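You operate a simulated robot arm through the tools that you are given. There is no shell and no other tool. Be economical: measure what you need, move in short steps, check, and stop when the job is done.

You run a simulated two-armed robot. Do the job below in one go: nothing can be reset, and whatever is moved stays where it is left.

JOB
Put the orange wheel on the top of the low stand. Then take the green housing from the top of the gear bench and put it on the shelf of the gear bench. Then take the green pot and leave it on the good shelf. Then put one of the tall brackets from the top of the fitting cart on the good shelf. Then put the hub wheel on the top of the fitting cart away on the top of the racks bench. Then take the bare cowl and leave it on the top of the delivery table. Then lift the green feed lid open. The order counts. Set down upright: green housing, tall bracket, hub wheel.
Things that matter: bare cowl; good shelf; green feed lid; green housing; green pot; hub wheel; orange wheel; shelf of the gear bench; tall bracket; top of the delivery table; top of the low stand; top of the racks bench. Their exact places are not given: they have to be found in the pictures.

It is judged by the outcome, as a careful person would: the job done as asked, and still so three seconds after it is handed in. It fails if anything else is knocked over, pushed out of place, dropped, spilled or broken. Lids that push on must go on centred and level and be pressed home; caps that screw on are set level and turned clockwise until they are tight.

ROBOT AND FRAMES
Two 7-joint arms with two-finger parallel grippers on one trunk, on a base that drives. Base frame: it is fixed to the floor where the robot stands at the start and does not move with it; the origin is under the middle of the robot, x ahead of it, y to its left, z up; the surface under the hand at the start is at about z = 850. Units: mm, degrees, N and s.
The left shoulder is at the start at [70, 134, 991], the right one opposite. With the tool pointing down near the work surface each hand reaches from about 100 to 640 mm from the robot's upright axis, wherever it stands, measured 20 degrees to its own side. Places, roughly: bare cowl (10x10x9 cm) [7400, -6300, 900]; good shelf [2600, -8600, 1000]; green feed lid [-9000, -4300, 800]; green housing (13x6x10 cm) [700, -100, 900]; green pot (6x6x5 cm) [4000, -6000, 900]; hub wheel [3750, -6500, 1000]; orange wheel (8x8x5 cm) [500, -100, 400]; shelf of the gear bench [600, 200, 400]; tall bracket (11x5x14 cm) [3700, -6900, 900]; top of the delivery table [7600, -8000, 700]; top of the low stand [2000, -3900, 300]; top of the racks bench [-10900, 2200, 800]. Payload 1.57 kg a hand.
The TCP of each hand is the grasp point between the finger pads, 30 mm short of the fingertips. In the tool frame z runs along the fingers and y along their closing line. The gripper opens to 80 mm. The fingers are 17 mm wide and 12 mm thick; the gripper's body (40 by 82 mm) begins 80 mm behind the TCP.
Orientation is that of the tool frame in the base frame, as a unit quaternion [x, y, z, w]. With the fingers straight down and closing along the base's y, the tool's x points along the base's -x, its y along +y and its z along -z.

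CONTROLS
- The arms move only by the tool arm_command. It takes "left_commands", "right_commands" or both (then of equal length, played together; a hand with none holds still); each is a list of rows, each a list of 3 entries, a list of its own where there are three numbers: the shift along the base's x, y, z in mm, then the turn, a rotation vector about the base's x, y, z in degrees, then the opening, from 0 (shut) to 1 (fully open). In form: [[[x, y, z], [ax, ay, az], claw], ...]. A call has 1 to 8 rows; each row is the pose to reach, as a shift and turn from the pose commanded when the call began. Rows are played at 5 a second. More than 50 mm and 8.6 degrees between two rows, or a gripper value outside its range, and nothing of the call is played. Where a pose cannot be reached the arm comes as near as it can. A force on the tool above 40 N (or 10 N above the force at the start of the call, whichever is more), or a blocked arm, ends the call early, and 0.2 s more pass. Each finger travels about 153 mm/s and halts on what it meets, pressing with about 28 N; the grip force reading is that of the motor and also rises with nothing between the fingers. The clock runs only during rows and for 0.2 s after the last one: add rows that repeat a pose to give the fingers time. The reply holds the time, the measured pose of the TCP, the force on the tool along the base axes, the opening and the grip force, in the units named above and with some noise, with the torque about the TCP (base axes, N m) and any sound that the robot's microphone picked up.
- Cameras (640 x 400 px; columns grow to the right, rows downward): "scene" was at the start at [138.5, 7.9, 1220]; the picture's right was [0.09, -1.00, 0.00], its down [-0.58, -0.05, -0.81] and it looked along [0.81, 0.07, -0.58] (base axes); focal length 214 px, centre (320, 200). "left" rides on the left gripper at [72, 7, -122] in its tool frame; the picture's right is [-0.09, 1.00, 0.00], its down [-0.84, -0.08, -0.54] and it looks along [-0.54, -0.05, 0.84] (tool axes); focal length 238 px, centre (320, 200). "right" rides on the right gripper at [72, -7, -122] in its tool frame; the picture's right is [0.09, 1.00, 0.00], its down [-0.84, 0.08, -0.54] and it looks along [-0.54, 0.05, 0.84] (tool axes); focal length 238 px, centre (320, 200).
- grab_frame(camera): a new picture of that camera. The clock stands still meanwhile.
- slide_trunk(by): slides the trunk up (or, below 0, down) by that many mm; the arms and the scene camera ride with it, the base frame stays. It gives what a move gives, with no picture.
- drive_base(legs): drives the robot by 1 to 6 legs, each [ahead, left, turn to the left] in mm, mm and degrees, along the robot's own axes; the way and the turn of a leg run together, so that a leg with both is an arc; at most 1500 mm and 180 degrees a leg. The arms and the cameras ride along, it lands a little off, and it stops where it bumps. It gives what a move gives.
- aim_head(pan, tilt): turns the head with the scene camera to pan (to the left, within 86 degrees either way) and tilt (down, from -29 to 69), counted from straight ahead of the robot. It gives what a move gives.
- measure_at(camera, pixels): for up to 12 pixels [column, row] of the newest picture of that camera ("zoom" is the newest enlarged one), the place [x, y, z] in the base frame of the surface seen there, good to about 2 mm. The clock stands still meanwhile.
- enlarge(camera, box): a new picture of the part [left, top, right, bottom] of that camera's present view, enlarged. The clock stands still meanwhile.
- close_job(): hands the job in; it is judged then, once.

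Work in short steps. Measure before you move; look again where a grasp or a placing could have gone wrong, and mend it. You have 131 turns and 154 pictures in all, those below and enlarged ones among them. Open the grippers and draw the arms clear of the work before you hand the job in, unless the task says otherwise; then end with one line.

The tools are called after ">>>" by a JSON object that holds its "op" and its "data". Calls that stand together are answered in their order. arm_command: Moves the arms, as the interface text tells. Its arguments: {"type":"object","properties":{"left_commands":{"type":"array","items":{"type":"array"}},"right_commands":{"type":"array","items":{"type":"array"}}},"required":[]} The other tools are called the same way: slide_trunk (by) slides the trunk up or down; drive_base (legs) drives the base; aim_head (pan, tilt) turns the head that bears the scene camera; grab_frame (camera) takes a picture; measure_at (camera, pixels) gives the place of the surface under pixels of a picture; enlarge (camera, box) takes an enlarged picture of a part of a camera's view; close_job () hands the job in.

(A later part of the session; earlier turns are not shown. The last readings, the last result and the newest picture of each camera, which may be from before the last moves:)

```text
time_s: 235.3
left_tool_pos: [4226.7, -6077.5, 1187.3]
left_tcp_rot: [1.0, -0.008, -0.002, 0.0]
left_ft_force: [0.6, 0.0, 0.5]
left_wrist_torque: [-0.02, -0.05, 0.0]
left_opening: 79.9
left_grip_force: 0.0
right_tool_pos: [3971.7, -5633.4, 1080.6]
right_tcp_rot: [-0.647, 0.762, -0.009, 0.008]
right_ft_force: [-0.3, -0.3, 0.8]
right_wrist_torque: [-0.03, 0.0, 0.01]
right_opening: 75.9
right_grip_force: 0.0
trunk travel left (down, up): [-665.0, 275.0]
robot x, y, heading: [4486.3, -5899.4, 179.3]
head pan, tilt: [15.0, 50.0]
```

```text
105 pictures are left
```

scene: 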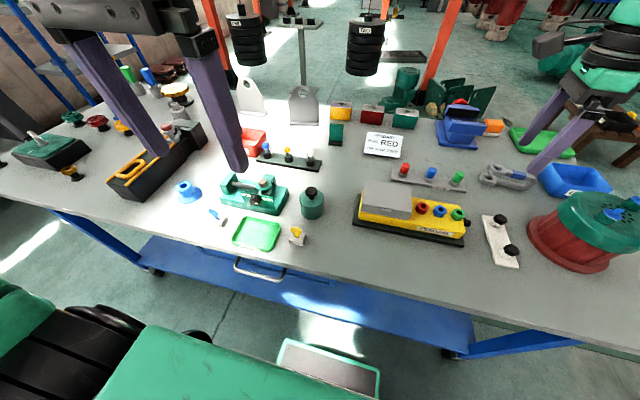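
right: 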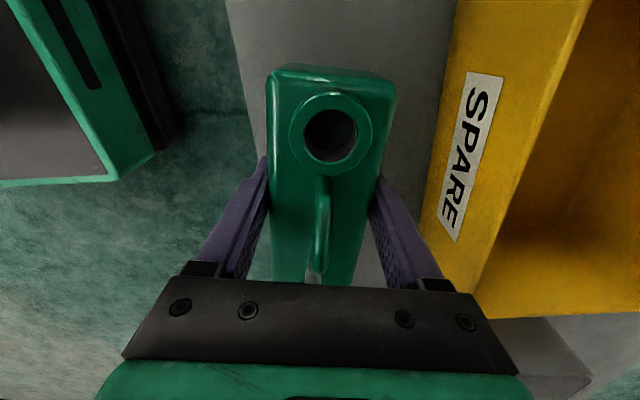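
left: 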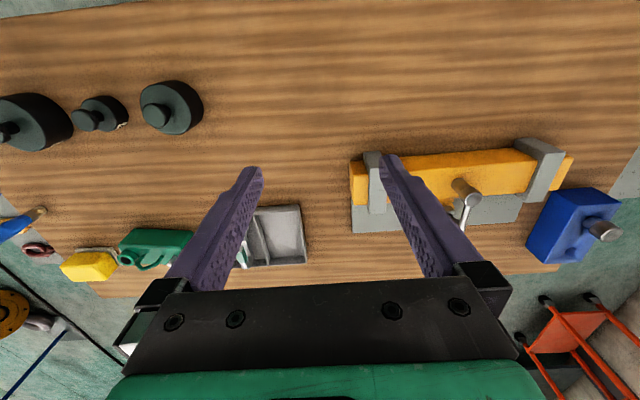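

>>> {"op": "enlarge", "data": {"camera": "scene", "box": [200, 140, 360, 260]}}

>>> {"op": "measure_at", "data": {"camera": "scene", "pixels": [[312, 190], [299, 205], [324, 205], [312, 216], [312, 200], [296, 236], [287, 195], [312, 166], [178, 90], [98, 122], [73, 118], [125, 128]]}}

```text
3.33 times, centred on (280, 200) of scene
```

zoom: 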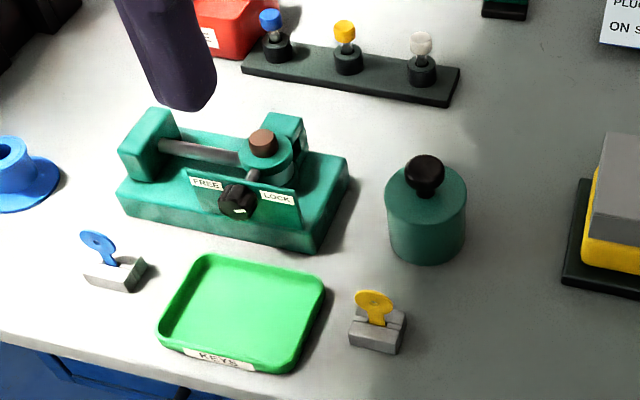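

```text
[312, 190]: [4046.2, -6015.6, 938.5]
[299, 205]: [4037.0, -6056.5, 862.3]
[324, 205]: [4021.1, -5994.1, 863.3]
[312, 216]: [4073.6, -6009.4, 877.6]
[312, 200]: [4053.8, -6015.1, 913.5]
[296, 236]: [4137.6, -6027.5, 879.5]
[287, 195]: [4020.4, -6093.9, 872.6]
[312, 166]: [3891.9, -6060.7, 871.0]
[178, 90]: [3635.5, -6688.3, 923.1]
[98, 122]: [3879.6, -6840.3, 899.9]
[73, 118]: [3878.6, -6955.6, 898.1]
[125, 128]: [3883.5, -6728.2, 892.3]
```

Pot centre ≈(4046,-6014), body z 861–914, radius ~28. Bring the left hand above it.

>>> {"op": "arm_command", "data": {"left_commands": [[[-30, 10, -30], [0, 0, 0], 1], [[-60, 21, -60], [0, 0, 0], 1], [[-90, 32, -90], [0, 0, 0], 1], [[-120, 42, -120], [0, 0, 0], 1], [[-150, 53, -150], [0, 0, 0], 1], [[-180, 63, -180], [0, 0, 0], 1], [[-180, 63, -190], [0, 0, 0], 1]]}}

>>> {"op": "grab_frame", "data": {"camera": "left"}}

```text
time_s: 236.9
left_tool_pos: [4045.5, -6014.0, 995.7]
left_tcp_rot: [1.0, -0.008, -0.002, -0.001]
left_ft_force: [0.3, -0.7, -0.6]
left_wrist_torque: [0.01, 0.01, -0.05]
left_opening: 79.9
left_grip_force: 0.0
right_tool_pos: [3972.0, -5632.8, 1080.7]
right_tcp_rot: [-0.648, 0.761, -0.009, 0.007]
right_ft_force: [0.5, 0.6, -0.1]
right_wrist_torque: [0.02, 0.01, 0.02]
right_opening: 76.0
right_grip_force: 0.1
trunk travel left (down, up): [-665.0, 275.0]
robot x, y, heading: [4487.7, -5898.7, 179.3]
head pan, tilt: [15.0, 50.0]
```

```text
103 pictures are left
```

left: 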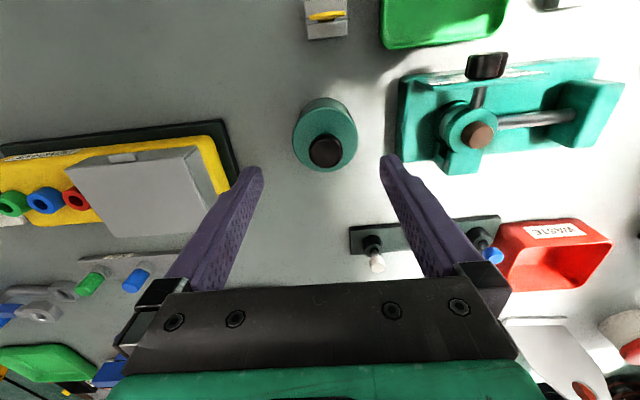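

Aligned. Descend to TCP z≈897 and grip the body.

>>> {"op": "arm_command", "data": {"left_commands": [[[0, 0, -40], [0, 0, 0], 1], [[0, 0, -80], [0, 0, 0], 1], [[0, 0, -97], [0, 0, 0], 1], [[0, 0, -97], [0, 0, 0], 0.6], [[0, 0, -97], [0, 0, 0], 0.2], [[0, 0, -97], [0, 0, 0], 0], [[0, 0, -75], [0, 0, 0], 0], [[0, 0, -40], [0, 0, 0], 0]]}}

>>> {"op": "grab_frame", "data": {"camera": "left"}}

```text
time_s: 238.7
left_tool_pos: [4045.7, -6015.2, 955.6]
left_tcp_rot: [1.0, -0.008, -0.002, 0.0]
left_ft_force: [0.4, -0.5, 0.9]
left_wrist_torque: [0.02, 0.05, -0.01]
left_opening: 57.8
left_grip_force: 27.7
right_tool_pos: [3971.6, -5632.6, 1081.2]
right_tcp_rot: [-0.647, 0.762, -0.009, 0.007]
right_ft_force: [-1.1, -0.3, 0.6]
right_wrist_torque: [-0.02, -0.03, 0.03]
right_opening: 76.0
right_grip_force: 0.1
trunk travel left (down, up): [-665.0, 275.0]
robot x, y, heading: [4484.7, -5899.6, 179.2]
head pan, tilt: [15.0, 50.0]
heard: snap
```

```text
102 pictures are left
```

left: 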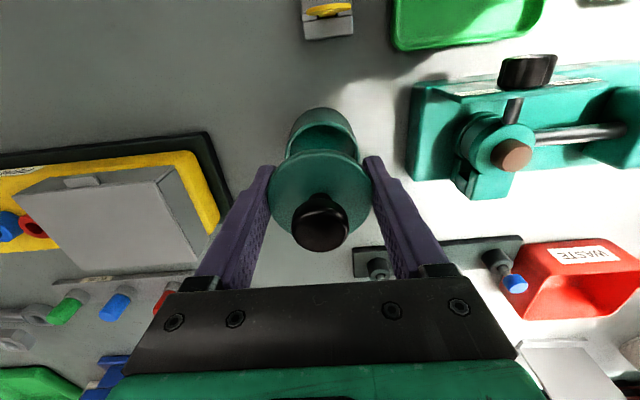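

A snap: the pot's lid came off in my grip while the body stayed. I'll seat it straight back and press it home.

>>> {"op": "arm_command", "data": {"left_commands": [[[0, 0, -30], [0, 0, 0], 0], [[0, 0, -48], [0, 0, 0], 0], [[0, 0, -54], [0, 0, 0], 0], [[0, 0, -57], [0, 0, 0], 0], [[0, 0, -59], [0, 0, 0], 0], [[0, 0, -61], [0, 0, 0], 0]]}}

>>> {"op": "grab_frame", "data": {"camera": "left"}}

```text
time_s: 239.1
left_tool_pos: [4046.0, -6017.4, 935.8]
left_tcp_rot: [1.0, -0.008, -0.011, -0.001]
left_ft_force: [8.0, -0.6, 18.0]
left_wrist_torque: [0.59, -0.49, -0.24]
left_opening: 58.0
left_grip_force: 28.6
right_tool_pos: [3973.0, -5632.8, 1080.9]
right_tcp_rot: [-0.648, 0.762, -0.008, 0.007]
right_ft_force: [-0.7, 0.4, -0.3]
right_wrist_torque: [0.01, -0.07, 0.02]
right_opening: 76.1
right_grip_force: 0.0
trunk travel left (down, up): [-665.0, 275.0]
robot x, y, heading: [4485.4, -5900.4, 179.2]
head pan, tilt: [15.0, 50.0]
stopped in row 2 (left hand): the force on the tool passed its limit at 62 N (the readings are from after the stop); the commanded pose is now the measured one
```

```text
101 pictures are left
```

left: 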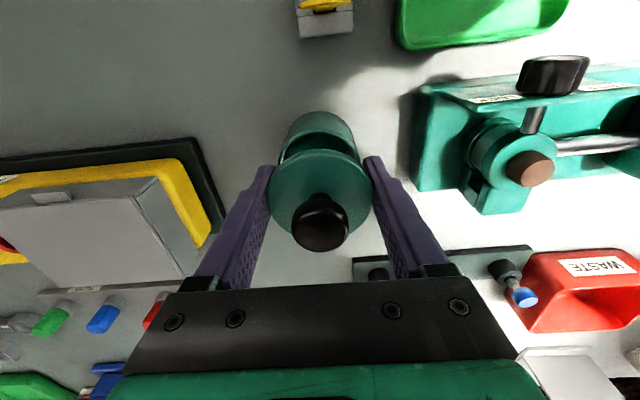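

>>> {"op": "aim_head", "data": {"pan": 12, "tilt": 35}}

>>> {"op": "enlarge", "data": {"camera": "scene", "box": [220, 150, 400, 290]}}

```text
time_s: 239.9
left_tool_pos: [4044.3, -6016.9, 936.0]
left_tcp_rot: [1.0, -0.006, -0.011, 0.0]
left_ft_force: [-2.3, 0.6, 18.9]
left_wrist_torque: [0.57, 0.08, 0.01]
left_opening: 58.0
left_grip_force: 28.0
right_tool_pos: [3973.1, -5633.1, 1081.7]
right_tcp_rot: [-0.647, 0.762, -0.008, 0.007]
right_ft_force: [-0.1, 0.8, -0.3]
right_wrist_torque: [0.02, -0.02, -0.01]
right_opening: 76.1
right_grip_force: 0.1
trunk travel left (down, up): [-665.0, 275.0]
robot x, y, heading: [4487.0, -5901.5, 179.2]
head pan, tilt: [12.0, 35.0]
```

```text
2.86 times, centred on (310, 220) of scene
```

zoom: 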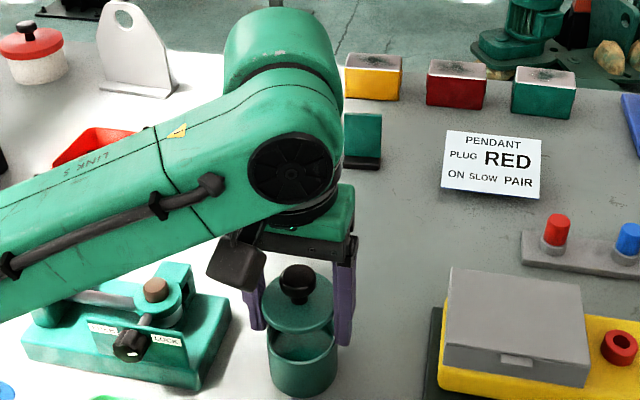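

The lid (a disc) is held ~38 mm above the fingertips; the tips touched the pot's rim on the way back. I lift 20 mm, level the hand, and measure lid and pot centres.

>>> {"op": "arm_command", "data": {"left_commands": [[[0, 1, 10], [0, -0.6, 0], 0], [[0, 2, 20], [0, -1.2, 0], 0], [[0, 2, 20], [0, -1.2, 0], 0]]}}

>>> {"op": "enlarge", "data": {"camera": "left", "box": [240, 90, 400, 260]}}

>>> {"op": "enlarge", "data": {"camera": "scene", "box": [260, 200, 350, 280]}}

```text
time_s: 240.7
left_tool_pos: [4043.1, -6017.4, 954.6]
left_tcp_rot: [1.0, -0.007, 0.003, 0.0]
left_ft_force: [-0.6, 0.4, -1.3]
left_wrist_torque: [-0.03, 0.01, -0.01]
left_opening: 58.0
left_grip_force: 27.9
right_tool_pos: [3970.8, -5632.7, 1079.4]
right_tcp_rot: [-0.647, 0.762, -0.008, 0.009]
right_ft_force: [-0.1, -0.7, -0.2]
right_wrist_torque: [0.0, 0.02, -0.02]
right_opening: 76.0
right_grip_force: 0.0
trunk travel left (down, up): [-665.0, 275.0]
robot x, y, heading: [4487.0, -5903.1, 179.4]
head pan, tilt: [12.0, 35.0]
```

```text
2.35 times, centred on (320, 175) of left
```

zoom: 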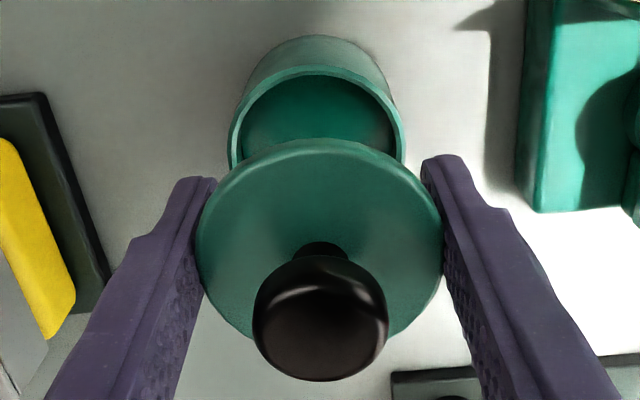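

```text
5.00 times, centred on (305, 240) of scene
```

zoom: 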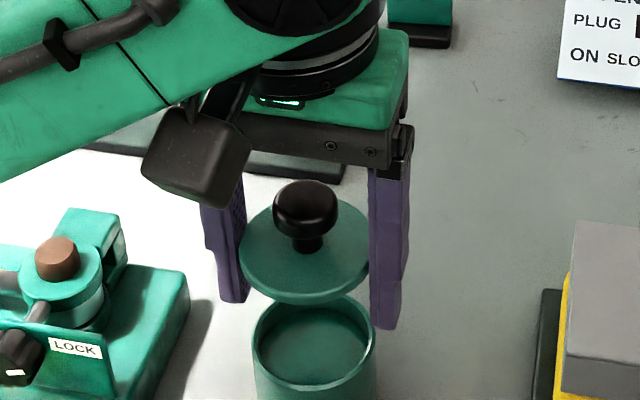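

>>> {"op": "measure_at", "data": {"camera": "zoom", "pixels": [[257, 345], [372, 345], [314, 387], [340, 300], [260, 380], [372, 380], [243, 250], [367, 250], [305, 298], [310, 345]]}}

>>> {"op": "enlarge", "data": {"camera": "left", "box": [240, 90, 400, 260]}}

>>> {"op": "measure_at", "data": {"camera": "zoom", "pixels": [[232, 150], [403, 150], [318, 72], [236, 130], [399, 130], [200, 240], [438, 240], [320, 145], [260, 95], [372, 88]]}}

```text
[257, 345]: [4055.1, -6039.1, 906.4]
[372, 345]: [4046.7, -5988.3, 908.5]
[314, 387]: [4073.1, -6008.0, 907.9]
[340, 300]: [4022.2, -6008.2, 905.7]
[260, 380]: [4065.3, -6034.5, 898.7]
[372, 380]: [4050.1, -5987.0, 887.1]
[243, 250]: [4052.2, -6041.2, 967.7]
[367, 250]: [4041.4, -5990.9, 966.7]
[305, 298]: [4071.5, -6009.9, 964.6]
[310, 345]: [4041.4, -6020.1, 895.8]
```

```text
2.35 times, centred on (320, 175) of left
```

zoom: 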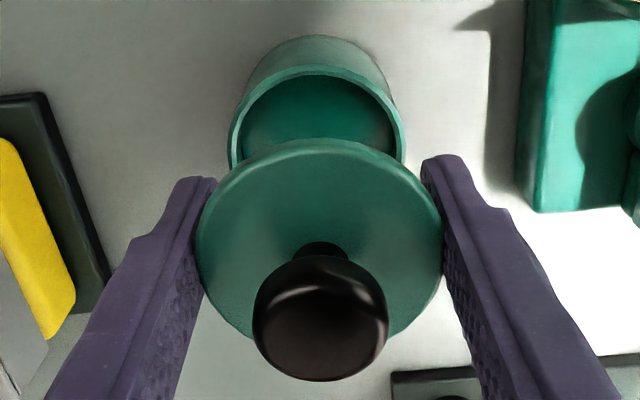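

```text
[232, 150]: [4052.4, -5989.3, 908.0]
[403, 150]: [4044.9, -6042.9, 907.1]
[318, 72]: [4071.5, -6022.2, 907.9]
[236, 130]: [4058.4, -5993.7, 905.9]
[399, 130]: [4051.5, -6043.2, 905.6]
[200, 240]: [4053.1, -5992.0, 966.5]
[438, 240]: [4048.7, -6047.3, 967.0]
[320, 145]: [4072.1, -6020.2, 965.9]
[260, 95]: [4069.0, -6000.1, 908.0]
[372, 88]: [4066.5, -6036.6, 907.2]
```

Pot rim centre ≈(4045.5,-6015.7), lid centre ≈(4044,-6018.5); earlier torque also said the +y finger hit the rim. Shift +y 2.5, +x 1.5 and descend gently.

>>> {"op": "arm_command", "data": {"left_commands": [[[1.5, 2.5, 0], [0, 0.4, 0], 0], [[1.5, 2.5, -10], [0, 0.4, 0], 0], [[1.5, 2.5, -15], [0, 0.4, 0], 0], [[1.5, 2.5, -18], [0, 0.4, 0], 0], [[1.5, 2.5, -21], [0, 0.4, 0], 0], [[1.5, 2.5, -24], [0, 0.4, 0], 0]]}}

```text
time_s: 242.1
left_tool_pos: [4045.0, -6011.3, 936.7]
left_tcp_rot: [1.0, -0.005, -0.008, -0.001]
left_ft_force: [-7.0, -4.7, 38.0]
left_wrist_torque: [-1.27, 0.14, -0.35]
left_opening: 58.0
left_grip_force: 28.0
right_tool_pos: [3974.0, -5632.8, 1082.5]
right_tcp_rot: [-0.647, 0.763, -0.008, 0.006]
right_ft_force: [0.4, 0.1, -0.1]
right_wrist_torque: [0.04, -0.04, -0.01]
right_opening: 76.1
right_grip_force: 0.0
trunk travel left (down, up): [-665.0, 275.0]
robot x, y, heading: [4488.1, -5900.0, 179.3]
head pan, tilt: [12.0, 35.0]
```

Now the -y finger touches; the middle is about 1.2 mm back. Raise slightly, shift -1.2, try again.

>>> {"op": "arm_command", "data": {"left_commands": [[[0, 0, 8], [0, 0, 0], 0], [[0, -1.2, 8], [0, 0, 0], 0], [[0, -1.2, 8], [0, 0, 0], 0], [[0, -1.2, 3], [0, 0, 0], 0], [[0, -1.2, 0], [0, 0, 0], 0], [[0, -1.2, -3], [0, 0, 0], 0], [[0, -1.2, -6], [0, 0, 0], 0]]}}

```text
time_s: 243.4
left_tool_pos: [4043.9, -6013.3, 935.7]
left_tcp_rot: [1.0, -0.005, -0.011, 0.0]
left_ft_force: [6.4, 1.6, 17.5]
left_wrist_torque: [-0.5, -0.3, 0.17]
left_opening: 57.8
left_grip_force: 28.1
right_tool_pos: [3974.7, -5632.8, 1080.7]
right_tcp_rot: [-0.647, 0.762, -0.007, 0.006]
right_ft_force: [0.5, 0.0, -0.6]
right_wrist_torque: [0.0, -0.02, -0.05]
right_opening: 76.0
right_grip_force: 0.0
trunk travel left (down, up): [-665.0, 275.0]
robot x, y, heading: [4482.9, -5898.3, 179.3]
head pan, tilt: [12.0, 35.0]
stopped in row 6 (left hand): the force on the tool passed its limit at 53 N (the readings are from after the stop); the commanded pose is now the measured one
```

>>> {"op": "arm_command", "data": {"left_commands": [[[0, 0, 8], [0, -0.5, 0], 0], [[1, -1.2, 8], [0, -1, 0], 0], [[1, -1.2, 8], [0, -1, 0], 0], [[1, -1.2, 3], [0, -1, 0], 0], [[1, -1.2, 0], [0, -1, 0], 0], [[1, -1.2, -2], [0, -1, 0], 0], [[1, -1.2, -4], [0, -1, 0], 0]]}}

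```text
time_s: 245.0
left_tool_pos: [4042.6, -6016.1, 929.4]
left_tcp_rot: [1.0, -0.005, 0.001, 0.001]
left_ft_force: [-0.1, 1.6, 0.4]
left_wrist_torque: [0.08, -0.03, 0.01]
left_opening: 57.7
left_grip_force: 27.7
right_tool_pos: [3971.0, -5631.2, 1080.3]
right_tcp_rot: [-0.647, 0.762, -0.009, 0.006]
right_ft_force: [-0.4, -0.5, 0.5]
right_wrist_torque: [-0.01, 0.0, 0.03]
right_opening: 75.9
right_grip_force: 0.0
trunk travel left (down, up): [-665.0, 275.0]
robot x, y, heading: [4490.2, -5902.2, 179.2]
head pan, tilt: [12.0, 35.0]
```

The fingers slid past the rim freely (z 929, no load). Lower a further 24 mm, then look.

>>> {"op": "arm_command", "data": {"left_commands": [[[1, 0, -6], [0, 0.3, 0], 0], [[2, 0, -12], [0, 0.3, 0], 0], [[2, 0, -18], [0, 0.3, 0], 0], [[2, 0, -23], [0, 0.3, 0], 0]]}}

>>> {"op": "enlarge", "data": {"camera": "scene", "box": [260, 200, 350, 280]}}

>>> {"op": "measure_at", "data": {"camera": "zoom", "pixels": [[305, 340], [305, 350], [310, 365], [315, 390]]}}

```text
time_s: 246.0
left_tool_pos: [4045.1, -6015.4, 906.0]
left_tcp_rot: [1.0, -0.005, -0.003, 0.001]
left_ft_force: [-0.8, -2.5, 0.6]
left_wrist_torque: [-0.03, -0.02, -0.04]
left_opening: 58.1
left_grip_force: 28.4
right_tool_pos: [3970.5, -5633.3, 1079.8]
right_tcp_rot: [-0.647, 0.762, -0.008, 0.008]
right_ft_force: [0.8, -0.5, -0.2]
right_wrist_torque: [0.02, 0.02, 0.0]
right_opening: 76.2
right_grip_force: 0.1
trunk travel left (down, up): [-665.0, 275.0]
robot x, y, heading: [4485.9, -5898.8, 179.3]
head pan, tilt: [12.0, 35.0]
```

```text
5.00 times, centred on (305, 240) of scene
```

zoom: 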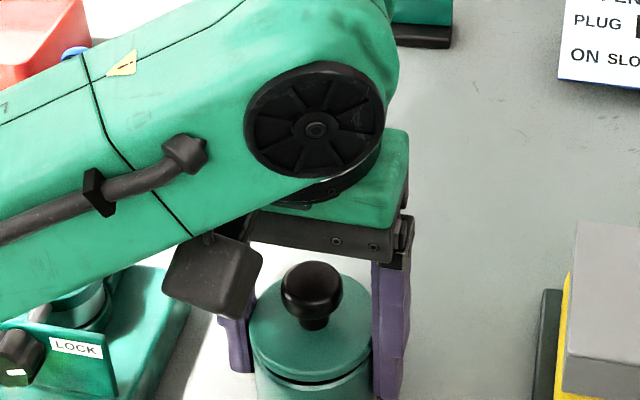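

```text
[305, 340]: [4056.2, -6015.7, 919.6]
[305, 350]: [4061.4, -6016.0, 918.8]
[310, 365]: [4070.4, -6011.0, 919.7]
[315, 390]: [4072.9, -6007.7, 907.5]
```

Lid is right above the rim, centred. Press down.

>>> {"op": "arm_command", "data": {"left_commands": [[[1, 0, -4], [0, 0, 0], 0], [[1, 0, -6], [0, 0, 0], 0], [[1, 0, -7.5], [0, 0, 0], 0], [[1, 0, -9], [0, 0, 0], 0], [[1, 0, -10], [0, 0, 0], 0]]}}

>>> {"op": "enlarge", "data": {"camera": "scene", "box": [260, 200, 350, 280]}}

```text
time_s: 247.2
left_tool_pos: [4045.0, -6015.2, 900.3]
left_tcp_rot: [1.0, -0.004, -0.007, -0.001]
left_ft_force: [-3.0, -4.2, 30.9]
left_wrist_torque: [-0.07, -0.34, -0.1]
left_opening: 57.9
left_grip_force: 28.3
right_tool_pos: [3973.1, -5633.6, 1082.3]
right_tcp_rot: [-0.648, 0.762, -0.009, 0.007]
right_ft_force: [-0.2, 0.3, -0.3]
right_wrist_torque: [0.02, 0.03, 0.03]
right_opening: 75.9
right_grip_force: 0.0
trunk travel left (down, up): [-665.0, 275.0]
robot x, y, heading: [4484.6, -5899.6, 179.2]
head pan, tilt: [12.0, 35.0]
```

```text
5.00 times, centred on (305, 240) of scene
```

zoom: 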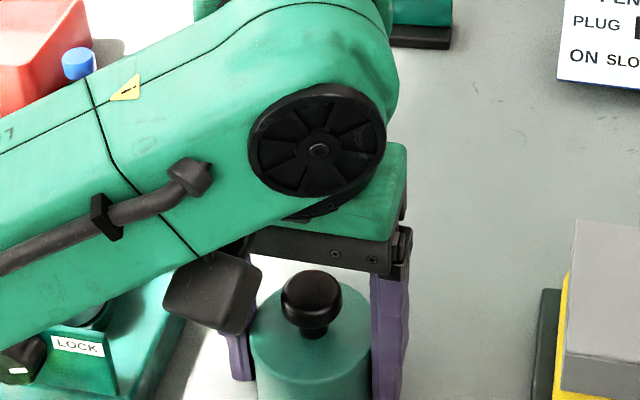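

Looks closed; 31 N with no snap yet. Press a little more.

>>> {"op": "arm_command", "data": {"left_commands": [[[0, 0, -1.5], [0, 0, 0], 0], [[0, 0, -2.5], [0, 0, 0], 0]]}}

```text
time_s: 247.8
left_tool_pos: [4046.8, -6015.0, 897.6]
left_tcp_rot: [1.0, -0.004, -0.006, 0.001]
left_ft_force: [-7.8, -4.1, 32.6]
left_wrist_torque: [-0.05, 0.06, -0.04]
left_opening: 58.1
left_grip_force: 28.1
right_tool_pos: [3972.6, -5632.8, 1080.9]
right_tcp_rot: [-0.647, 0.762, -0.007, 0.007]
right_ft_force: [-0.3, 0.0, 0.0]
right_wrist_torque: [0.05, -0.05, 0.02]
right_opening: 75.8
right_grip_force: 0.0
trunk travel left (down, up): [-665.0, 275.0]
robot x, y, heading: [4488.6, -5903.3, 179.1]
head pan, tilt: [12.0, 35.0]
```

Release, rise, close the fingers, and press on the knob top (z≈940) to make sure it's home.

>>> {"op": "arm_command", "data": {"left_commands": [[[0, 0, 2], [0, 0, 0], 0.5], [[0, 0, 3], [0, 0, 0], 1], [[0, 0, 3], [0, 0, 0], 1], [[0, 0, 45], [0, 0, 0], 1], [[0, 0, 85], [0, 0, 0], 1], [[0, 0, 95], [0, 0, 0], 0.5], [[0, 0, 95], [0, 0, 0], 0], [[0, 0, 95], [0, 0, 0], 0]]}}

>>> {"op": "grab_frame", "data": {"camera": "left"}}

>>> {"op": "enlarge", "data": {"camera": "scene", "box": [260, 200, 350, 280]}}

>>> {"op": "measure_at", "data": {"camera": "zoom", "pixels": [[310, 285], [310, 350], [312, 378], [312, 395]]}}

```text
time_s: 249.6
left_tool_pos: [4044.9, -6015.9, 989.5]
left_tcp_rot: [1.0, -0.005, -0.002, 0.0]
left_ft_force: [0.3, 0.0, 0.4]
left_wrist_torque: [-0.01, -0.03, 0.0]
left_opening: 0.2
left_grip_force: 21.4
right_tool_pos: [3969.7, -5632.9, 1079.5]
right_tcp_rot: [-0.647, 0.762, -0.008, 0.008]
right_ft_force: [-0.2, 0.2, 0.3]
right_wrist_torque: [0.03, 0.01, 0.03]
right_opening: 76.0
right_grip_force: 0.1
trunk travel left (down, up): [-665.0, 275.0]
robot x, y, heading: [4490.0, -5900.8, 178.9]
head pan, tilt: [12.0, 35.0]
heard: snap
```

```text
94 pictures are left
```

left: 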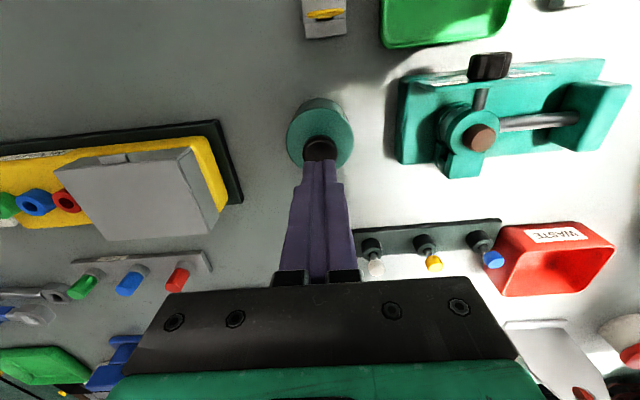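

```text
5.00 times, centred on (305, 240) of scene
```

zoom: 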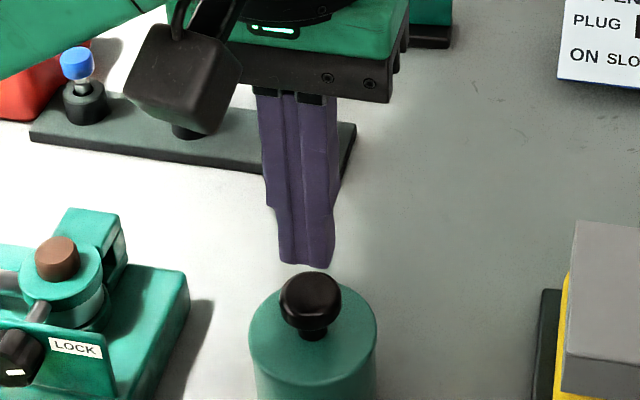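

```text
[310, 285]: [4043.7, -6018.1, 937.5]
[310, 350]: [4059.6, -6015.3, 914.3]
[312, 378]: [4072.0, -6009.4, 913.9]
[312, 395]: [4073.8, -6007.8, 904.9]
```

Lid sits at z 914 as originally; a snap was heard on release (ambiguous). Press on the knob to be sure.

>>> {"op": "arm_command", "data": {"left_commands": [[[0, 0, -15], [0, 0, 0], 0], [[0, 0, -21], [0, 0, 0], 0], [[0, 0, -24], [0, 0, 0], 0], [[0, 0, -27], [0, 0, 0], 0], [[0, 0, -29], [0, 0, 0], 0], [[0, 0, -31], [0, 0, 0], 0]]}}

```text
time_s: 250.7
left_tool_pos: [4044.2, -6015.5, 968.2]
left_tcp_rot: [1.0, -0.004, -0.013, -0.002]
left_ft_force: [3.9, 0.8, 13.5]
left_wrist_torque: [0.05, -0.19, -0.04]
left_opening: 0.1
left_grip_force: 21.3
right_tool_pos: [3972.6, -5632.5, 1080.9]
right_tcp_rot: [-0.648, 0.762, -0.008, 0.007]
right_ft_force: [0.1, -0.1, 0.5]
right_wrist_torque: [0.02, 0.02, 0.02]
right_opening: 76.0
right_grip_force: 0.0
trunk travel left (down, up): [-665.0, 275.0]
robot x, y, heading: [4484.7, -5901.2, 179.6]
head pan, tilt: [12.0, 35.0]
stopped in row 5 (left hand): the force on the tool passed its limit at 44 N (the readings are from after the stop); the commanded pose is now the measured one
```

No further give at 44 N: lid is home. To lift the pot I'll grip its body below the lid from the side, tool pitched 35° below horizontal. Raise, back the base 180 mm and pitch the left hand.

>>> {"op": "arm_command", "data": {"left_commands": [[[0, 0, 40], [0, 0, 0], 0.5], [[0, 0, 80], [0, 0, 0], 1]]}}

>>> {"op": "drive_base", "data": {"legs": [[-180, 0, 0]]}}

>>> {"op": "arm_command", "data": {"left_commands": [[[0, 0, 0], [0, 7.9, 0], 1], [[0, 0, 0], [0, 15.8, 0], 1], [[0, 0, 0], [0, 23.7, 0], 1], [[0, 0, 0], [0, 31.6, 0], 1], [[0, 0, 0], [0, 39.5, 0], 1], [[0, 0, 0], [0, 47.4, 0], 1], [[0, 0, 0], [0, 54.5, 0], 1], [[0, 0, 0], [0, 54.5, 0], 1]]}}

>>> {"op": "grab_frame", "data": {"camera": "left"}}

```text
time_s: 251.3
left_tool_pos: [4046.8, -6016.6, 1046.0]
left_tcp_rot: [1.0, -0.003, -0.01, -0.002]
left_ft_force: [0.0, -0.2, 0.6]
left_wrist_torque: [-0.02, 0.03, 0.04]
left_opening: 80.0
left_grip_force: 0.0
right_tool_pos: [3971.4, -5632.1, 1080.4]
right_tcp_rot: [-0.647, 0.762, -0.008, 0.006]
right_ft_force: [-0.6, 0.6, -1.0]
right_wrist_torque: [-0.03, 0.01, -0.06]
right_opening: 75.9
right_grip_force: 0.1
trunk travel left (down, up): [-665.0, 275.0]
robot x, y, heading: [4484.9, -5903.8, 179.4]
head pan, tilt: [12.0, 35.0]
```

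```text
time_s: 252.8
left_tool_pos: [4217.5, -6018.8, 1045.8]
left_tcp_rot: [1.0, -0.002, -0.008, -0.001]
left_ft_force: [0.6, -0.3, -0.6]
left_wrist_torque: [0.02, 0.0, 0.01]
left_opening: 80.0
left_grip_force: 0.0
right_tool_pos: [4143.7, -5636.4, 1078.7]
right_tcp_rot: [-0.648, 0.762, -0.009, 0.008]
right_ft_force: [1.1, 0.2, 0.4]
right_wrist_torque: [0.04, -0.01, -0.01]
right_opening: 76.1
right_grip_force: 0.0
trunk travel left (down, up): [-665.0, 275.0]
robot x, y, heading: [4664.8, -5899.8, 179.1]
head pan, tilt: [12.0, 35.0]
```

```text
time_s: 254.6
left_tool_pos: [4205.0, -6010.5, 1047.2]
left_tcp_rot: [0.893, -0.004, -0.45, 0.001]
left_ft_force: [-1.0, -0.3, 0.8]
left_wrist_torque: [-0.01, -0.02, 0.0]
left_opening: 79.9
left_grip_force: 0.0
left hand out of reach, approached as far as the arm can: row 6, 7, 8
right_tool_pos: [4146.3, -5636.5, 1079.7]
right_tcp_rot: [-0.648, 0.762, -0.008, 0.007]
right_ft_force: [0.2, 1.1, -0.2]
right_wrist_torque: [0.0, -0.01, 0.0]
right_opening: 75.9
right_grip_force: 0.1
trunk travel left (down, up): [-665.0, 275.0]
robot x, y, heading: [4658.2, -5904.3, 179.2]
head pan, tilt: [12.0, 35.0]
```

```text
92 pictures are left
```

left: 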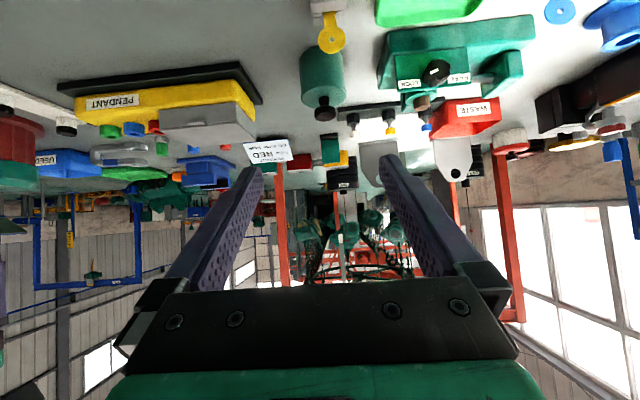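

Pitch ≈53.5° reached. Move to the pre-grasp point.

>>> {"op": "arm_command", "data": {"left_commands": [[[-18, -2, -30], [0, 0, 0], 1], [[-36, -4, -60], [0, 0, 0], 1], [[-57, -5, -93], [0, 0, 0], 1], [[-57, -5, -93], [0, 0, 0], 1]]}}

>>> {"op": "grab_frame", "data": {"camera": "left"}}

>>> {"op": "measure_at", "data": {"camera": "left", "pixels": [[320, 60], [320, 90], [320, 30]]}}

```text
time_s: 255.6
left_tool_pos: [4148.8, -6014.0, 954.3]
left_tcp_rot: [0.885, -0.004, -0.466, 0.0]
left_ft_force: [0.4, -0.4, -0.1]
left_wrist_torque: [-0.01, 0.01, 0.01]
left_opening: 79.8
left_grip_force: 0.1
right_tool_pos: [4145.8, -5635.9, 1080.8]
right_tcp_rot: [-0.648, 0.762, -0.008, 0.007]
right_ft_force: [0.6, 0.3, -0.4]
right_wrist_torque: [-0.03, -0.02, 0.0]
right_opening: 76.0
right_grip_force: 0.1
trunk travel left (down, up): [-665.0, 275.0]
robot x, y, heading: [4661.8, -5900.9, 179.2]
head pan, tilt: [12.0, 35.0]
```

```text
91 pictures are left
```

left: 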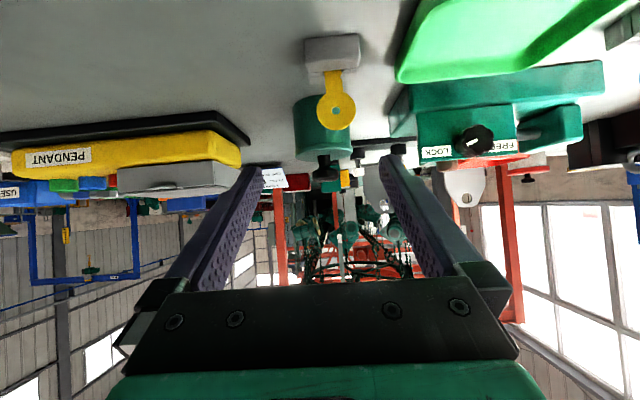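

```text
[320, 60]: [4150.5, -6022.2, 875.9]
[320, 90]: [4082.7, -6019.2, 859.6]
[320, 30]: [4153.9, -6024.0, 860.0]
```

>>> {"op": "measure_at", "data": {"camera": "left", "pixels": [[335, 127], [337, 100], [331, 75], [392, 130], [412, 100], [323, 130]]}}

```text
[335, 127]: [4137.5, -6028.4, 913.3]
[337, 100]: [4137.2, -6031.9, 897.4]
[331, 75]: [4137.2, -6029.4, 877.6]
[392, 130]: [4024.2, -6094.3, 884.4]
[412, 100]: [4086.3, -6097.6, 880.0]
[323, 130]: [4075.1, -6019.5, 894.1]
```

Key top is z 914 under my palm's path; steepen the pitch 5° to clear it by ~14 mm and move in.

>>> {"op": "arm_command", "data": {"left_commands": [[[0, -1, 8], [0, -5, 0], 1], [[-25, -1.5, -11], [0, -5, 0], 1], [[-50, -1.5, -30], [0, -5, 0], 1], [[-70, -1.5, -46], [0, -5, 0], 1], [[-90, -1.5, -61], [0, -5, 0], 1], [[-90, -1.5, -61], [0, -5, 0], 1]]}}

>>> {"op": "grab_frame", "data": {"camera": "left"}}

>>> {"op": "enlarge", "data": {"camera": "scene", "box": [220, 150, 400, 290]}}

```text
time_s: 257.0
left_tool_pos: [4056.3, -6018.9, 896.0]
left_tcp_rot: [0.904, -0.003, -0.427, 0.0]
left_ft_force: [-0.1, 0.1, -0.3]
left_wrist_torque: [0.02, 0.04, -0.02]
left_opening: 80.1
left_grip_force: 0.0
right_tool_pos: [4146.1, -5635.7, 1080.0]
right_tcp_rot: [-0.648, 0.761, -0.009, 0.007]
right_ft_force: [-0.6, -0.8, -0.8]
right_wrist_torque: [0.02, -0.03, -0.04]
right_opening: 75.9
right_grip_force: 0.0
trunk travel left (down, up): [-665.0, 275.0]
robot x, y, heading: [4663.6, -5901.7, 179.4]
head pan, tilt: [12.0, 35.0]
```

```text
90 pictures are left
```

left: 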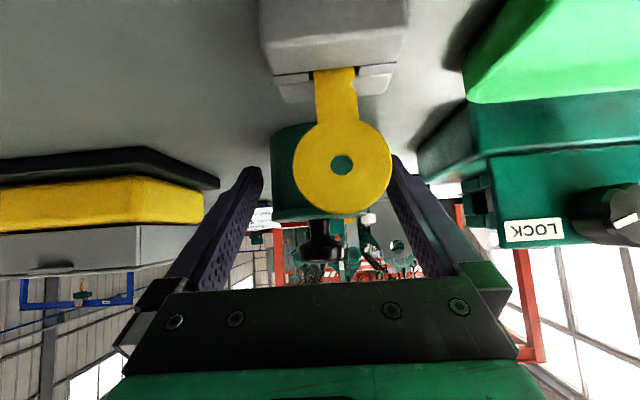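

```text
2.86 times, centred on (310, 220) of scene
```

zoom: 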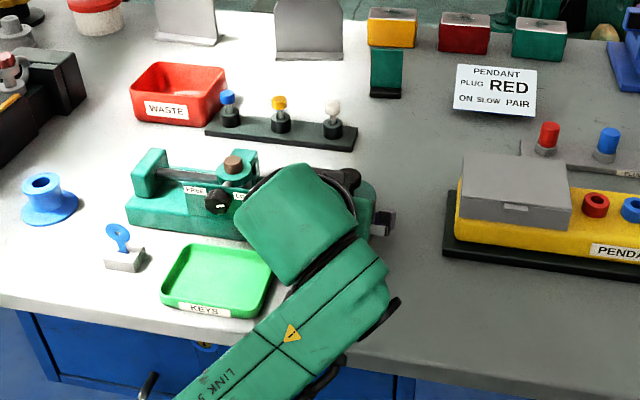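

Pot body is between the pads. Close and check, then lift slightly.

>>> {"op": "arm_command", "data": {"left_commands": [[[0, 0, 0], [0, 0, 0], 0.7], [[0, 0, 0], [0, 0, 0], 0.35], [[0, 0, 0], [0, 0, 0], 0], [[0, 0, 0], [0, 0, 0], 0], [[0, 0, 8], [0, 0, 0], 0], [[0, 0, 20], [0, 0, 0], 0]]}}

>>> {"op": "grab_frame", "data": {"camera": "left"}}

```text
time_s: 258.4
left_tool_pos: [4056.8, -6018.2, 914.2]
left_tcp_rot: [0.905, -0.003, -0.425, -0.001]
left_ft_force: [0.2, 0.4, -6.7]
left_wrist_torque: [-0.01, -0.11, 0.04]
left_opening: 57.7
left_grip_force: 28.3
right_tool_pos: [4145.6, -5635.9, 1079.4]
right_tcp_rot: [-0.648, 0.762, -0.009, 0.007]
right_ft_force: [0.6, -0.4, -0.8]
right_wrist_torque: [0.0, 0.0, 0.04]
right_opening: 75.7
right_grip_force: 0.1
trunk travel left (down, up): [-665.0, 275.0]
robot x, y, heading: [4662.4, -5903.1, 179.1]
head pan, tilt: [12.0, 35.0]
```

```text
88 pictures are left
```

left: 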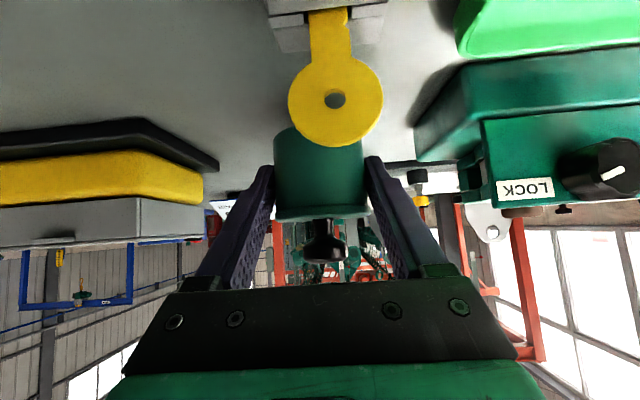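

Pot held with lid on. Lift clear, back away, go south along the east side and look at the south end.

>>> {"op": "arm_command", "data": {"left_commands": [[[0, 0, 40], [0, 0, 0], 0], [[0, 0, 80], [0, 0, 0], 0], [[0, 0, 110], [0, 0, 0], 0]]}}

>>> {"op": "drive_base", "data": {"legs": [[-250, 0, 0], [0, 800, 0], [0, 800, 0]]}}

>>> {"op": "aim_head", "data": {"pan": 10, "tilt": 22}}

>>> {"op": "grab_frame", "data": {"camera": "scene"}}

```text
time_s: 259.2
left_tool_pos: [4056.6, -6015.9, 1023.7]
left_tcp_rot: [0.905, -0.003, -0.425, 0.0]
left_ft_force: [-0.6, -0.6, -6.6]
left_wrist_torque: [0.02, -0.07, -0.01]
left_opening: 57.7
left_grip_force: 28.8
right_tool_pos: [4144.4, -5636.3, 1079.8]
right_tcp_rot: [-0.648, 0.762, -0.008, 0.008]
right_ft_force: [0.5, -0.1, -0.1]
right_wrist_torque: [0.01, 0.01, 0.03]
right_opening: 76.2
right_grip_force: 0.0
trunk travel left (down, up): [-665.0, 275.0]
robot x, y, heading: [4658.9, -5900.9, 179.1]
head pan, tilt: [12.0, 35.0]
```

```text
time_s: 269.0
left_tool_pos: [4280.3, -7651.1, 1024.2]
left_tcp_rot: [0.904, -0.007, -0.427, -0.002]
left_ft_force: [0.0, 0.1, -6.3]
left_wrist_torque: [0.01, -0.05, 0.0]
left_opening: 57.5
left_grip_force: 27.7
right_tool_pos: [4370.5, -7272.0, 1081.0]
right_tcp_rot: [-0.646, 0.764, -0.009, 0.008]
right_ft_force: [0.4, -0.1, -1.0]
right_wrist_torque: [0.0, 0.01, 0.01]
right_opening: 75.8
right_grip_force: 0.0
trunk travel left (down, up): [-665.0, 275.0]
robot x, y, heading: [4884.8, -7544.7, 178.7]
head pan, tilt: [12.0, 35.0]
```

```text
time_s: 269.7
left_tool_pos: [4279.7, -7651.9, 1023.0]
left_tcp_rot: [0.905, -0.007, -0.425, -0.003]
left_ft_force: [0.2, -0.1, -6.8]
left_wrist_torque: [-0.04, -0.06, 0.03]
left_opening: 57.4
left_grip_force: 27.6
right_tool_pos: [4370.4, -7272.9, 1079.9]
right_tcp_rot: [-0.646, 0.764, -0.009, 0.009]
right_ft_force: [0.7, -0.3, -0.3]
right_wrist_torque: [0.0, -0.01, 0.02]
right_opening: 76.3
right_grip_force: 0.0
trunk travel left (down, up): [-665.0, 275.0]
robot x, y, heading: [4887.7, -7542.1, 179.0]
head pan, tilt: [10.0, 22.0]
```

```text
87 pictures are left
```

scene: 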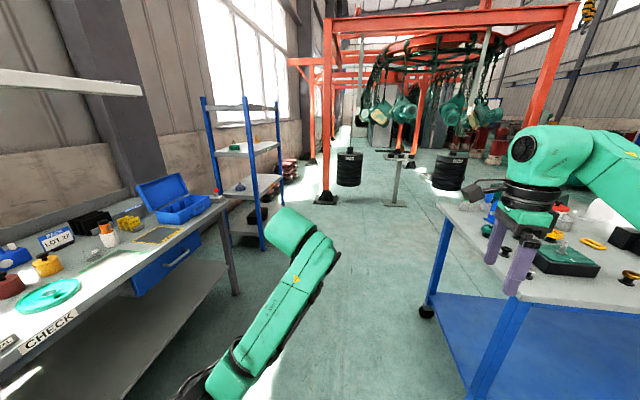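

>>> {"op": "measure_at", "data": {"camera": "scene", "pixels": [[205, 98], [277, 105], [262, 250], [222, 155], [262, 148], [220, 203], [240, 150], [228, 145], [445, 208], [225, 300], [430, 308], [500, 295]]}}

>>> {"op": "enlarge", "data": {"camera": "scene", "box": [190, 90, 300, 260]}}

>>> {"op": "enlarge", "data": {"camera": "scene", "box": [430, 160, 640, 310]}}

```text
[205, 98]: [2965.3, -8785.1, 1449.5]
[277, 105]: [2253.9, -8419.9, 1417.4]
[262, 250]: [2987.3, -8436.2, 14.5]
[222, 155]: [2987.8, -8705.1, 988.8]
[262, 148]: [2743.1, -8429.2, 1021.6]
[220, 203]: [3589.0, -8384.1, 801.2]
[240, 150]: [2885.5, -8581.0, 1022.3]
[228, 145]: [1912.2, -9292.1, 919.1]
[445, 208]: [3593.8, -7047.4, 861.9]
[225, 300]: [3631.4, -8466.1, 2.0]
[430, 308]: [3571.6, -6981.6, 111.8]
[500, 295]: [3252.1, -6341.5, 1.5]
```

```text
2.35 times, centred on (245, 175) of scene
```

zoom: 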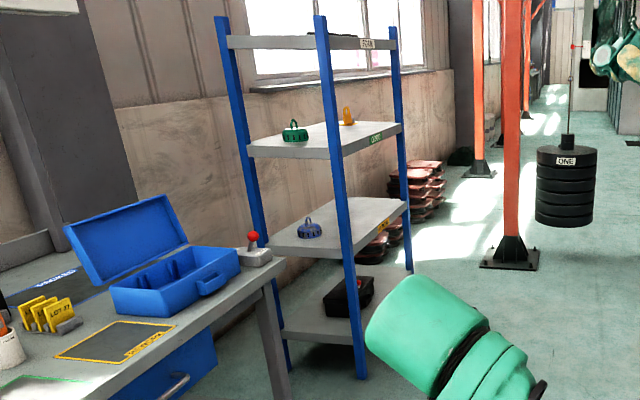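

```text
2.67 times, centred on (535, 235) of scene
```

zoom: 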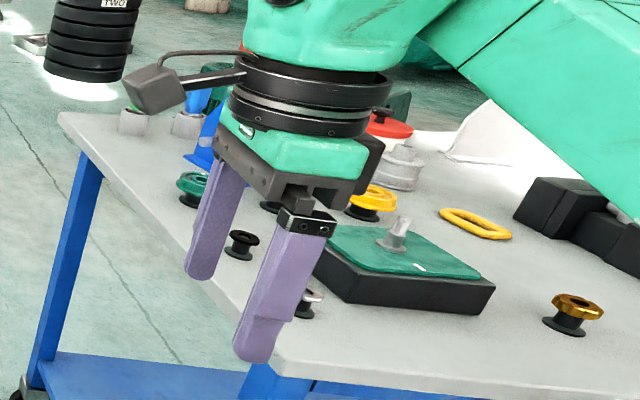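

GOOD shelf: z≈1022, x 2254–2990, front y≈-8420. Cart's south end y≈-7050; wide aisle. Drive to south of the blue bracket and face north.

>>> {"op": "drive_base", "data": {"legs": [[1170, 130, 0], [0, 0, -89]]}}

>>> {"op": "aim_head", "data": {"pan": -5, "tilt": 35}}

>>> {"op": "grab_frame", "data": {"camera": "scene"}}

```text
time_s: 279.5
left_tool_pos: [3600.8, -7047.2, 1022.8]
left_tcp_rot: [0.64, -0.639, -0.302, -0.301]
left_ft_force: [0.4, 0.1, -6.1]
left_wrist_torque: [-0.05, 0.02, -0.01]
left_opening: 57.6
left_grip_force: 27.7
right_tool_pos: [3979.7, -7132.1, 1079.1]
right_tcp_rot: [0.076, 0.997, -0.012, 0.0]
right_ft_force: [0.2, -0.5, -0.7]
right_wrist_torque: [0.0, 0.01, -0.02]
right_opening: 76.1
right_grip_force: 0.0
trunk travel left (down, up): [-665.0, 275.0]
robot x, y, heading: [3715.0, -7650.1, 89.6]
head pan, tilt: [10.0, 22.0]
```

```text
time_s: 280.3
left_tool_pos: [3600.2, -7046.6, 1021.6]
left_tcp_rot: [0.64, -0.639, -0.302, -0.301]
left_ft_force: [-1.2, -0.1, -5.6]
left_wrist_torque: [-0.08, 0.01, 0.02]
left_opening: 57.9
left_grip_force: 27.9
right_tool_pos: [3980.5, -7132.2, 1079.2]
right_tcp_rot: [0.076, 0.997, -0.012, -0.001]
right_ft_force: [-0.4, 0.5, 0.0]
right_wrist_torque: [0.02, -0.02, -0.01]
right_opening: 75.8
right_grip_force: 0.1
trunk travel left (down, up): [-665.0, 275.0]
robot x, y, heading: [3721.0, -7652.5, 89.8]
head pan, tilt: [-5.0, 35.0]
```

```text
84 pictures are left
```

scene: 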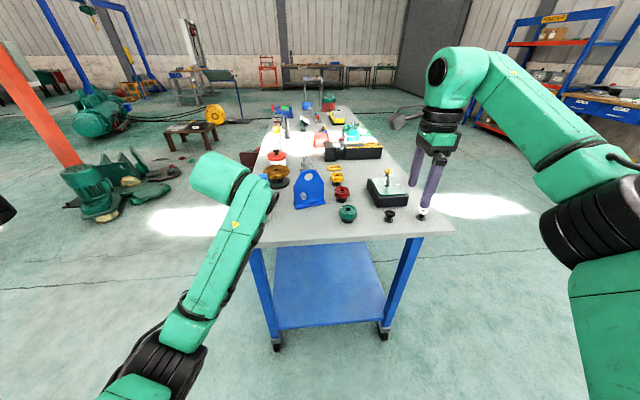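

>>> {"op": "enlarge", "data": {"camera": "scene", "box": [250, 110, 450, 240]}}

>>> {"op": "measure_at", "data": {"camera": "zoom", "pixels": [[150, 310], [243, 297], [175, 195], [195, 250], [195, 300], [225, 280], [90, 225], [65, 240], [255, 130], [290, 250], [260, 190], [300, 330]]}}

```text
3.08 times, centred on (350, 175) of scene
```

zoom: 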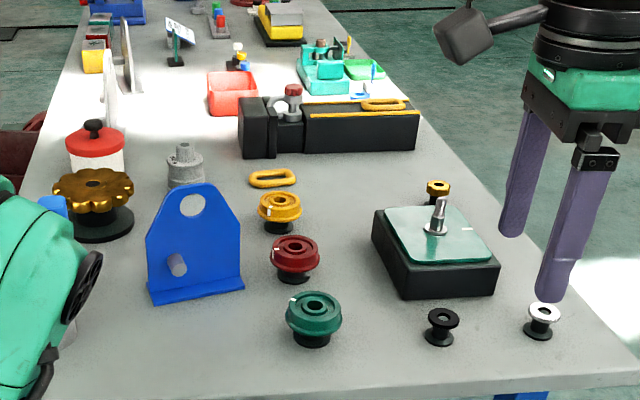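

```text
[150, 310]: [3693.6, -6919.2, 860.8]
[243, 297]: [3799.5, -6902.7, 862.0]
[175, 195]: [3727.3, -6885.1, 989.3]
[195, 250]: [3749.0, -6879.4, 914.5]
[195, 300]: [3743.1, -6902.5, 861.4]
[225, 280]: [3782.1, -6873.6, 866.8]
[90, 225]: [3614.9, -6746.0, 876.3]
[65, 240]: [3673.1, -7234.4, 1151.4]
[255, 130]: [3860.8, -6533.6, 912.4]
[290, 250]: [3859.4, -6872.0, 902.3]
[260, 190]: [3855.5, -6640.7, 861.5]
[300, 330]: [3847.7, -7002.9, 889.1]
```

Blue bracket: plate centre ≈(3746,-6876), yawed ≈9°, top ≈1000. I raise 60, swing the left hand (pot) outward, shift left 100 mm and drive up 270 mm.

>>> {"op": "slide_trunk", "data": {"by": 60}}

>>> {"op": "arm_command", "data": {"left_commands": [[[-35, -25, 0], [0, 0, 0], 0], [[-70, -50, 0], [0, 0, 0], 0], [[-105, -75, 0], [0, 0, 0], 0], [[-140, -100, 0], [0, 0, 0], 0], [[-170, -120, 0], [0, 0, 0], 0]]}}

>>> {"op": "drive_base", "data": {"legs": [[0, 100, 0], [275, 0, 0]]}}

>>> {"op": "grab_frame", "data": {"camera": "scene"}}

```text
time_s: 281.3
left_tool_pos: [3599.0, -7046.3, 1082.6]
left_tcp_rot: [0.64, -0.639, -0.302, -0.3]
left_ft_force: [0.4, -0.2, -5.7]
left_wrist_torque: [-0.08, -0.03, -0.01]
left_opening: 57.3
left_grip_force: 27.7
right_tool_pos: [3980.0, -7131.9, 1139.2]
right_tcp_rot: [0.076, 0.997, -0.012, 0.0]
right_ft_force: [0.5, 0.6, 0.3]
right_wrist_torque: [0.03, 0.01, 0.0]
right_opening: 76.0
right_grip_force: 0.1
trunk travel left (down, up): [-725.0, 215.0]
robot x, y, heading: [3719.2, -7653.2, 89.8]
head pan, tilt: [-5.0, 35.0]
```

```text
time_s: 282.5
left_tool_pos: [3431.3, -7170.2, 1083.1]
left_tcp_rot: [0.641, -0.639, -0.302, -0.3]
left_ft_force: [-1.1, 0.2, -6.5]
left_wrist_torque: [-0.11, -0.02, -0.04]
left_opening: 57.6
left_grip_force: 28.1
right_tool_pos: [3978.7, -7133.6, 1140.9]
right_tcp_rot: [0.075, 0.997, -0.011, 0.0]
right_ft_force: [-0.4, -0.6, 0.3]
right_wrist_torque: [-0.01, 0.0, 0.03]
right_opening: 75.8
right_grip_force: 0.1
trunk travel left (down, up): [-725.0, 215.0]
robot x, y, heading: [3713.9, -7652.5, 89.7]
head pan, tilt: [-5.0, 35.0]
```

```text
time_s: 285.1
left_tool_pos: [3332.4, -6896.2, 1086.0]
left_tcp_rot: [0.641, -0.639, -0.302, -0.301]
left_ft_force: [0.1, 0.2, -6.4]
left_wrist_torque: [-0.03, 0.04, -0.01]
left_opening: 57.7
left_grip_force: 27.9
right_tool_pos: [3880.3, -6859.1, 1139.8]
right_tcp_rot: [0.076, 0.997, -0.012, 0.0]
right_ft_force: [0.6, 0.6, -0.4]
right_wrist_torque: [0.04, -0.03, -0.04]
right_opening: 76.0
right_grip_force: 0.1
trunk travel left (down, up): [-725.0, 215.0]
robot x, y, heading: [3620.9, -7378.7, 89.7]
head pan, tilt: [-5.0, 35.0]
```

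```text
82 pictures are left
```

scene: 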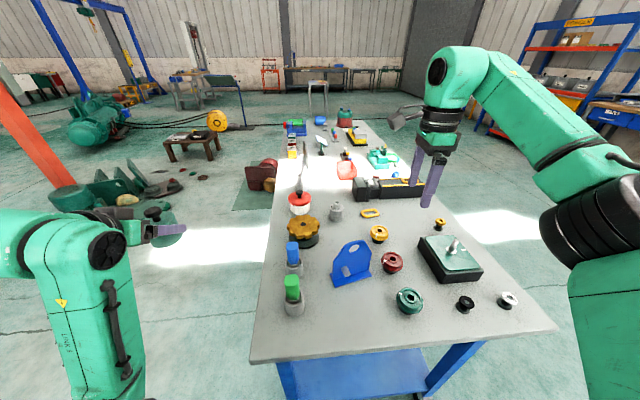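

Move the right hand over the bracket, aligning yaw (+17.5°).

>>> {"op": "arm_command", "data": {"right_commands": [[[-34, -4, -15], [0, 0, 6], 0.9], [[-68, -8, -30], [0, 0, 12], 0.9], [[-102, -13, -45], [0, 0, 17.5], 0.9], [[-134, -17, -70], [0, 0, 17.5], 0.9], [[-134, -17, -70], [0, 0, 17.5], 0.9]]}}

>>> {"op": "grab_frame", "data": {"camera": "right"}}

```text
time_s: 286.4
left_tool_pos: [3333.0, -6895.5, 1084.1]
left_tcp_rot: [0.641, -0.639, -0.303, -0.3]
left_ft_force: [0.7, -0.2, -6.4]
left_wrist_torque: [-0.07, 0.02, 0.05]
left_opening: 57.4
left_grip_force: 27.9
right_tool_pos: [3744.9, -6877.0, 1072.0]
right_tcp_rot: [-0.077, 0.997, -0.011, 0.001]
right_ft_force: [0.8, -0.2, -0.2]
right_wrist_torque: [0.03, 0.03, -0.03]
right_opening: 72.2
right_grip_force: 0.0
trunk travel left (down, up): [-725.0, 215.0]
robot x, y, heading: [3620.5, -7379.0, 90.0]
head pan, tilt: [-5.0, 35.0]
```

```text
81 pictures are left
```

right: 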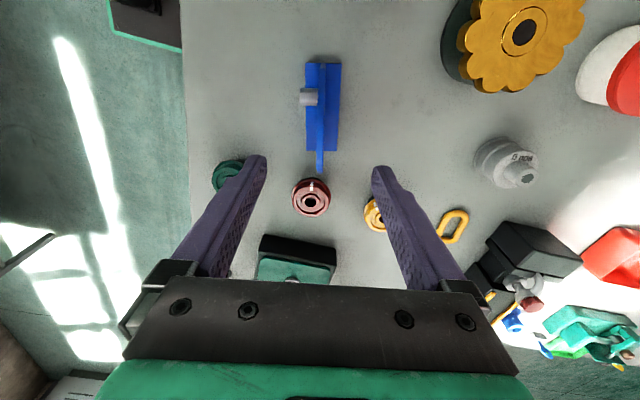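

>>> {"op": "measure_at", "data": {"camera": "right", "pixels": [[321, 160], [322, 140], [321, 120], [322, 100], [308, 97], [335, 100], [317, 168]]}}

>>> {"op": "enlarge", "data": {"camera": "right", "box": [270, 40, 370, 200]}}

```text
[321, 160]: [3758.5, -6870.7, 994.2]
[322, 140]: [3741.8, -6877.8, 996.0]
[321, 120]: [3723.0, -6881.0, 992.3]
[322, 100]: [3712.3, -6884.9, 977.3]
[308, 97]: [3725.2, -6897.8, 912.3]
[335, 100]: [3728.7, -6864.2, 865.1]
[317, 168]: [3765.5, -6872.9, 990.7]
```

```text
2.50 times, centred on (320, 120) of right
```

zoom: 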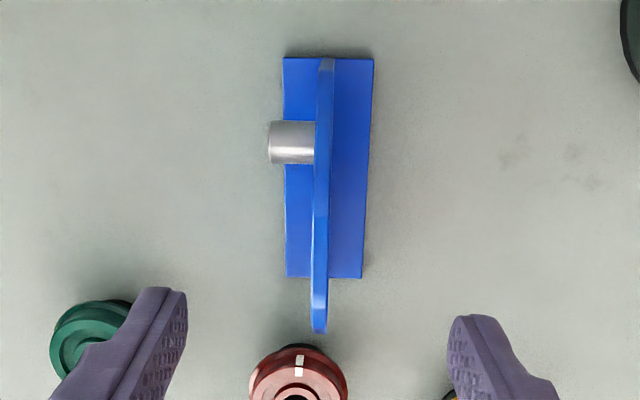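

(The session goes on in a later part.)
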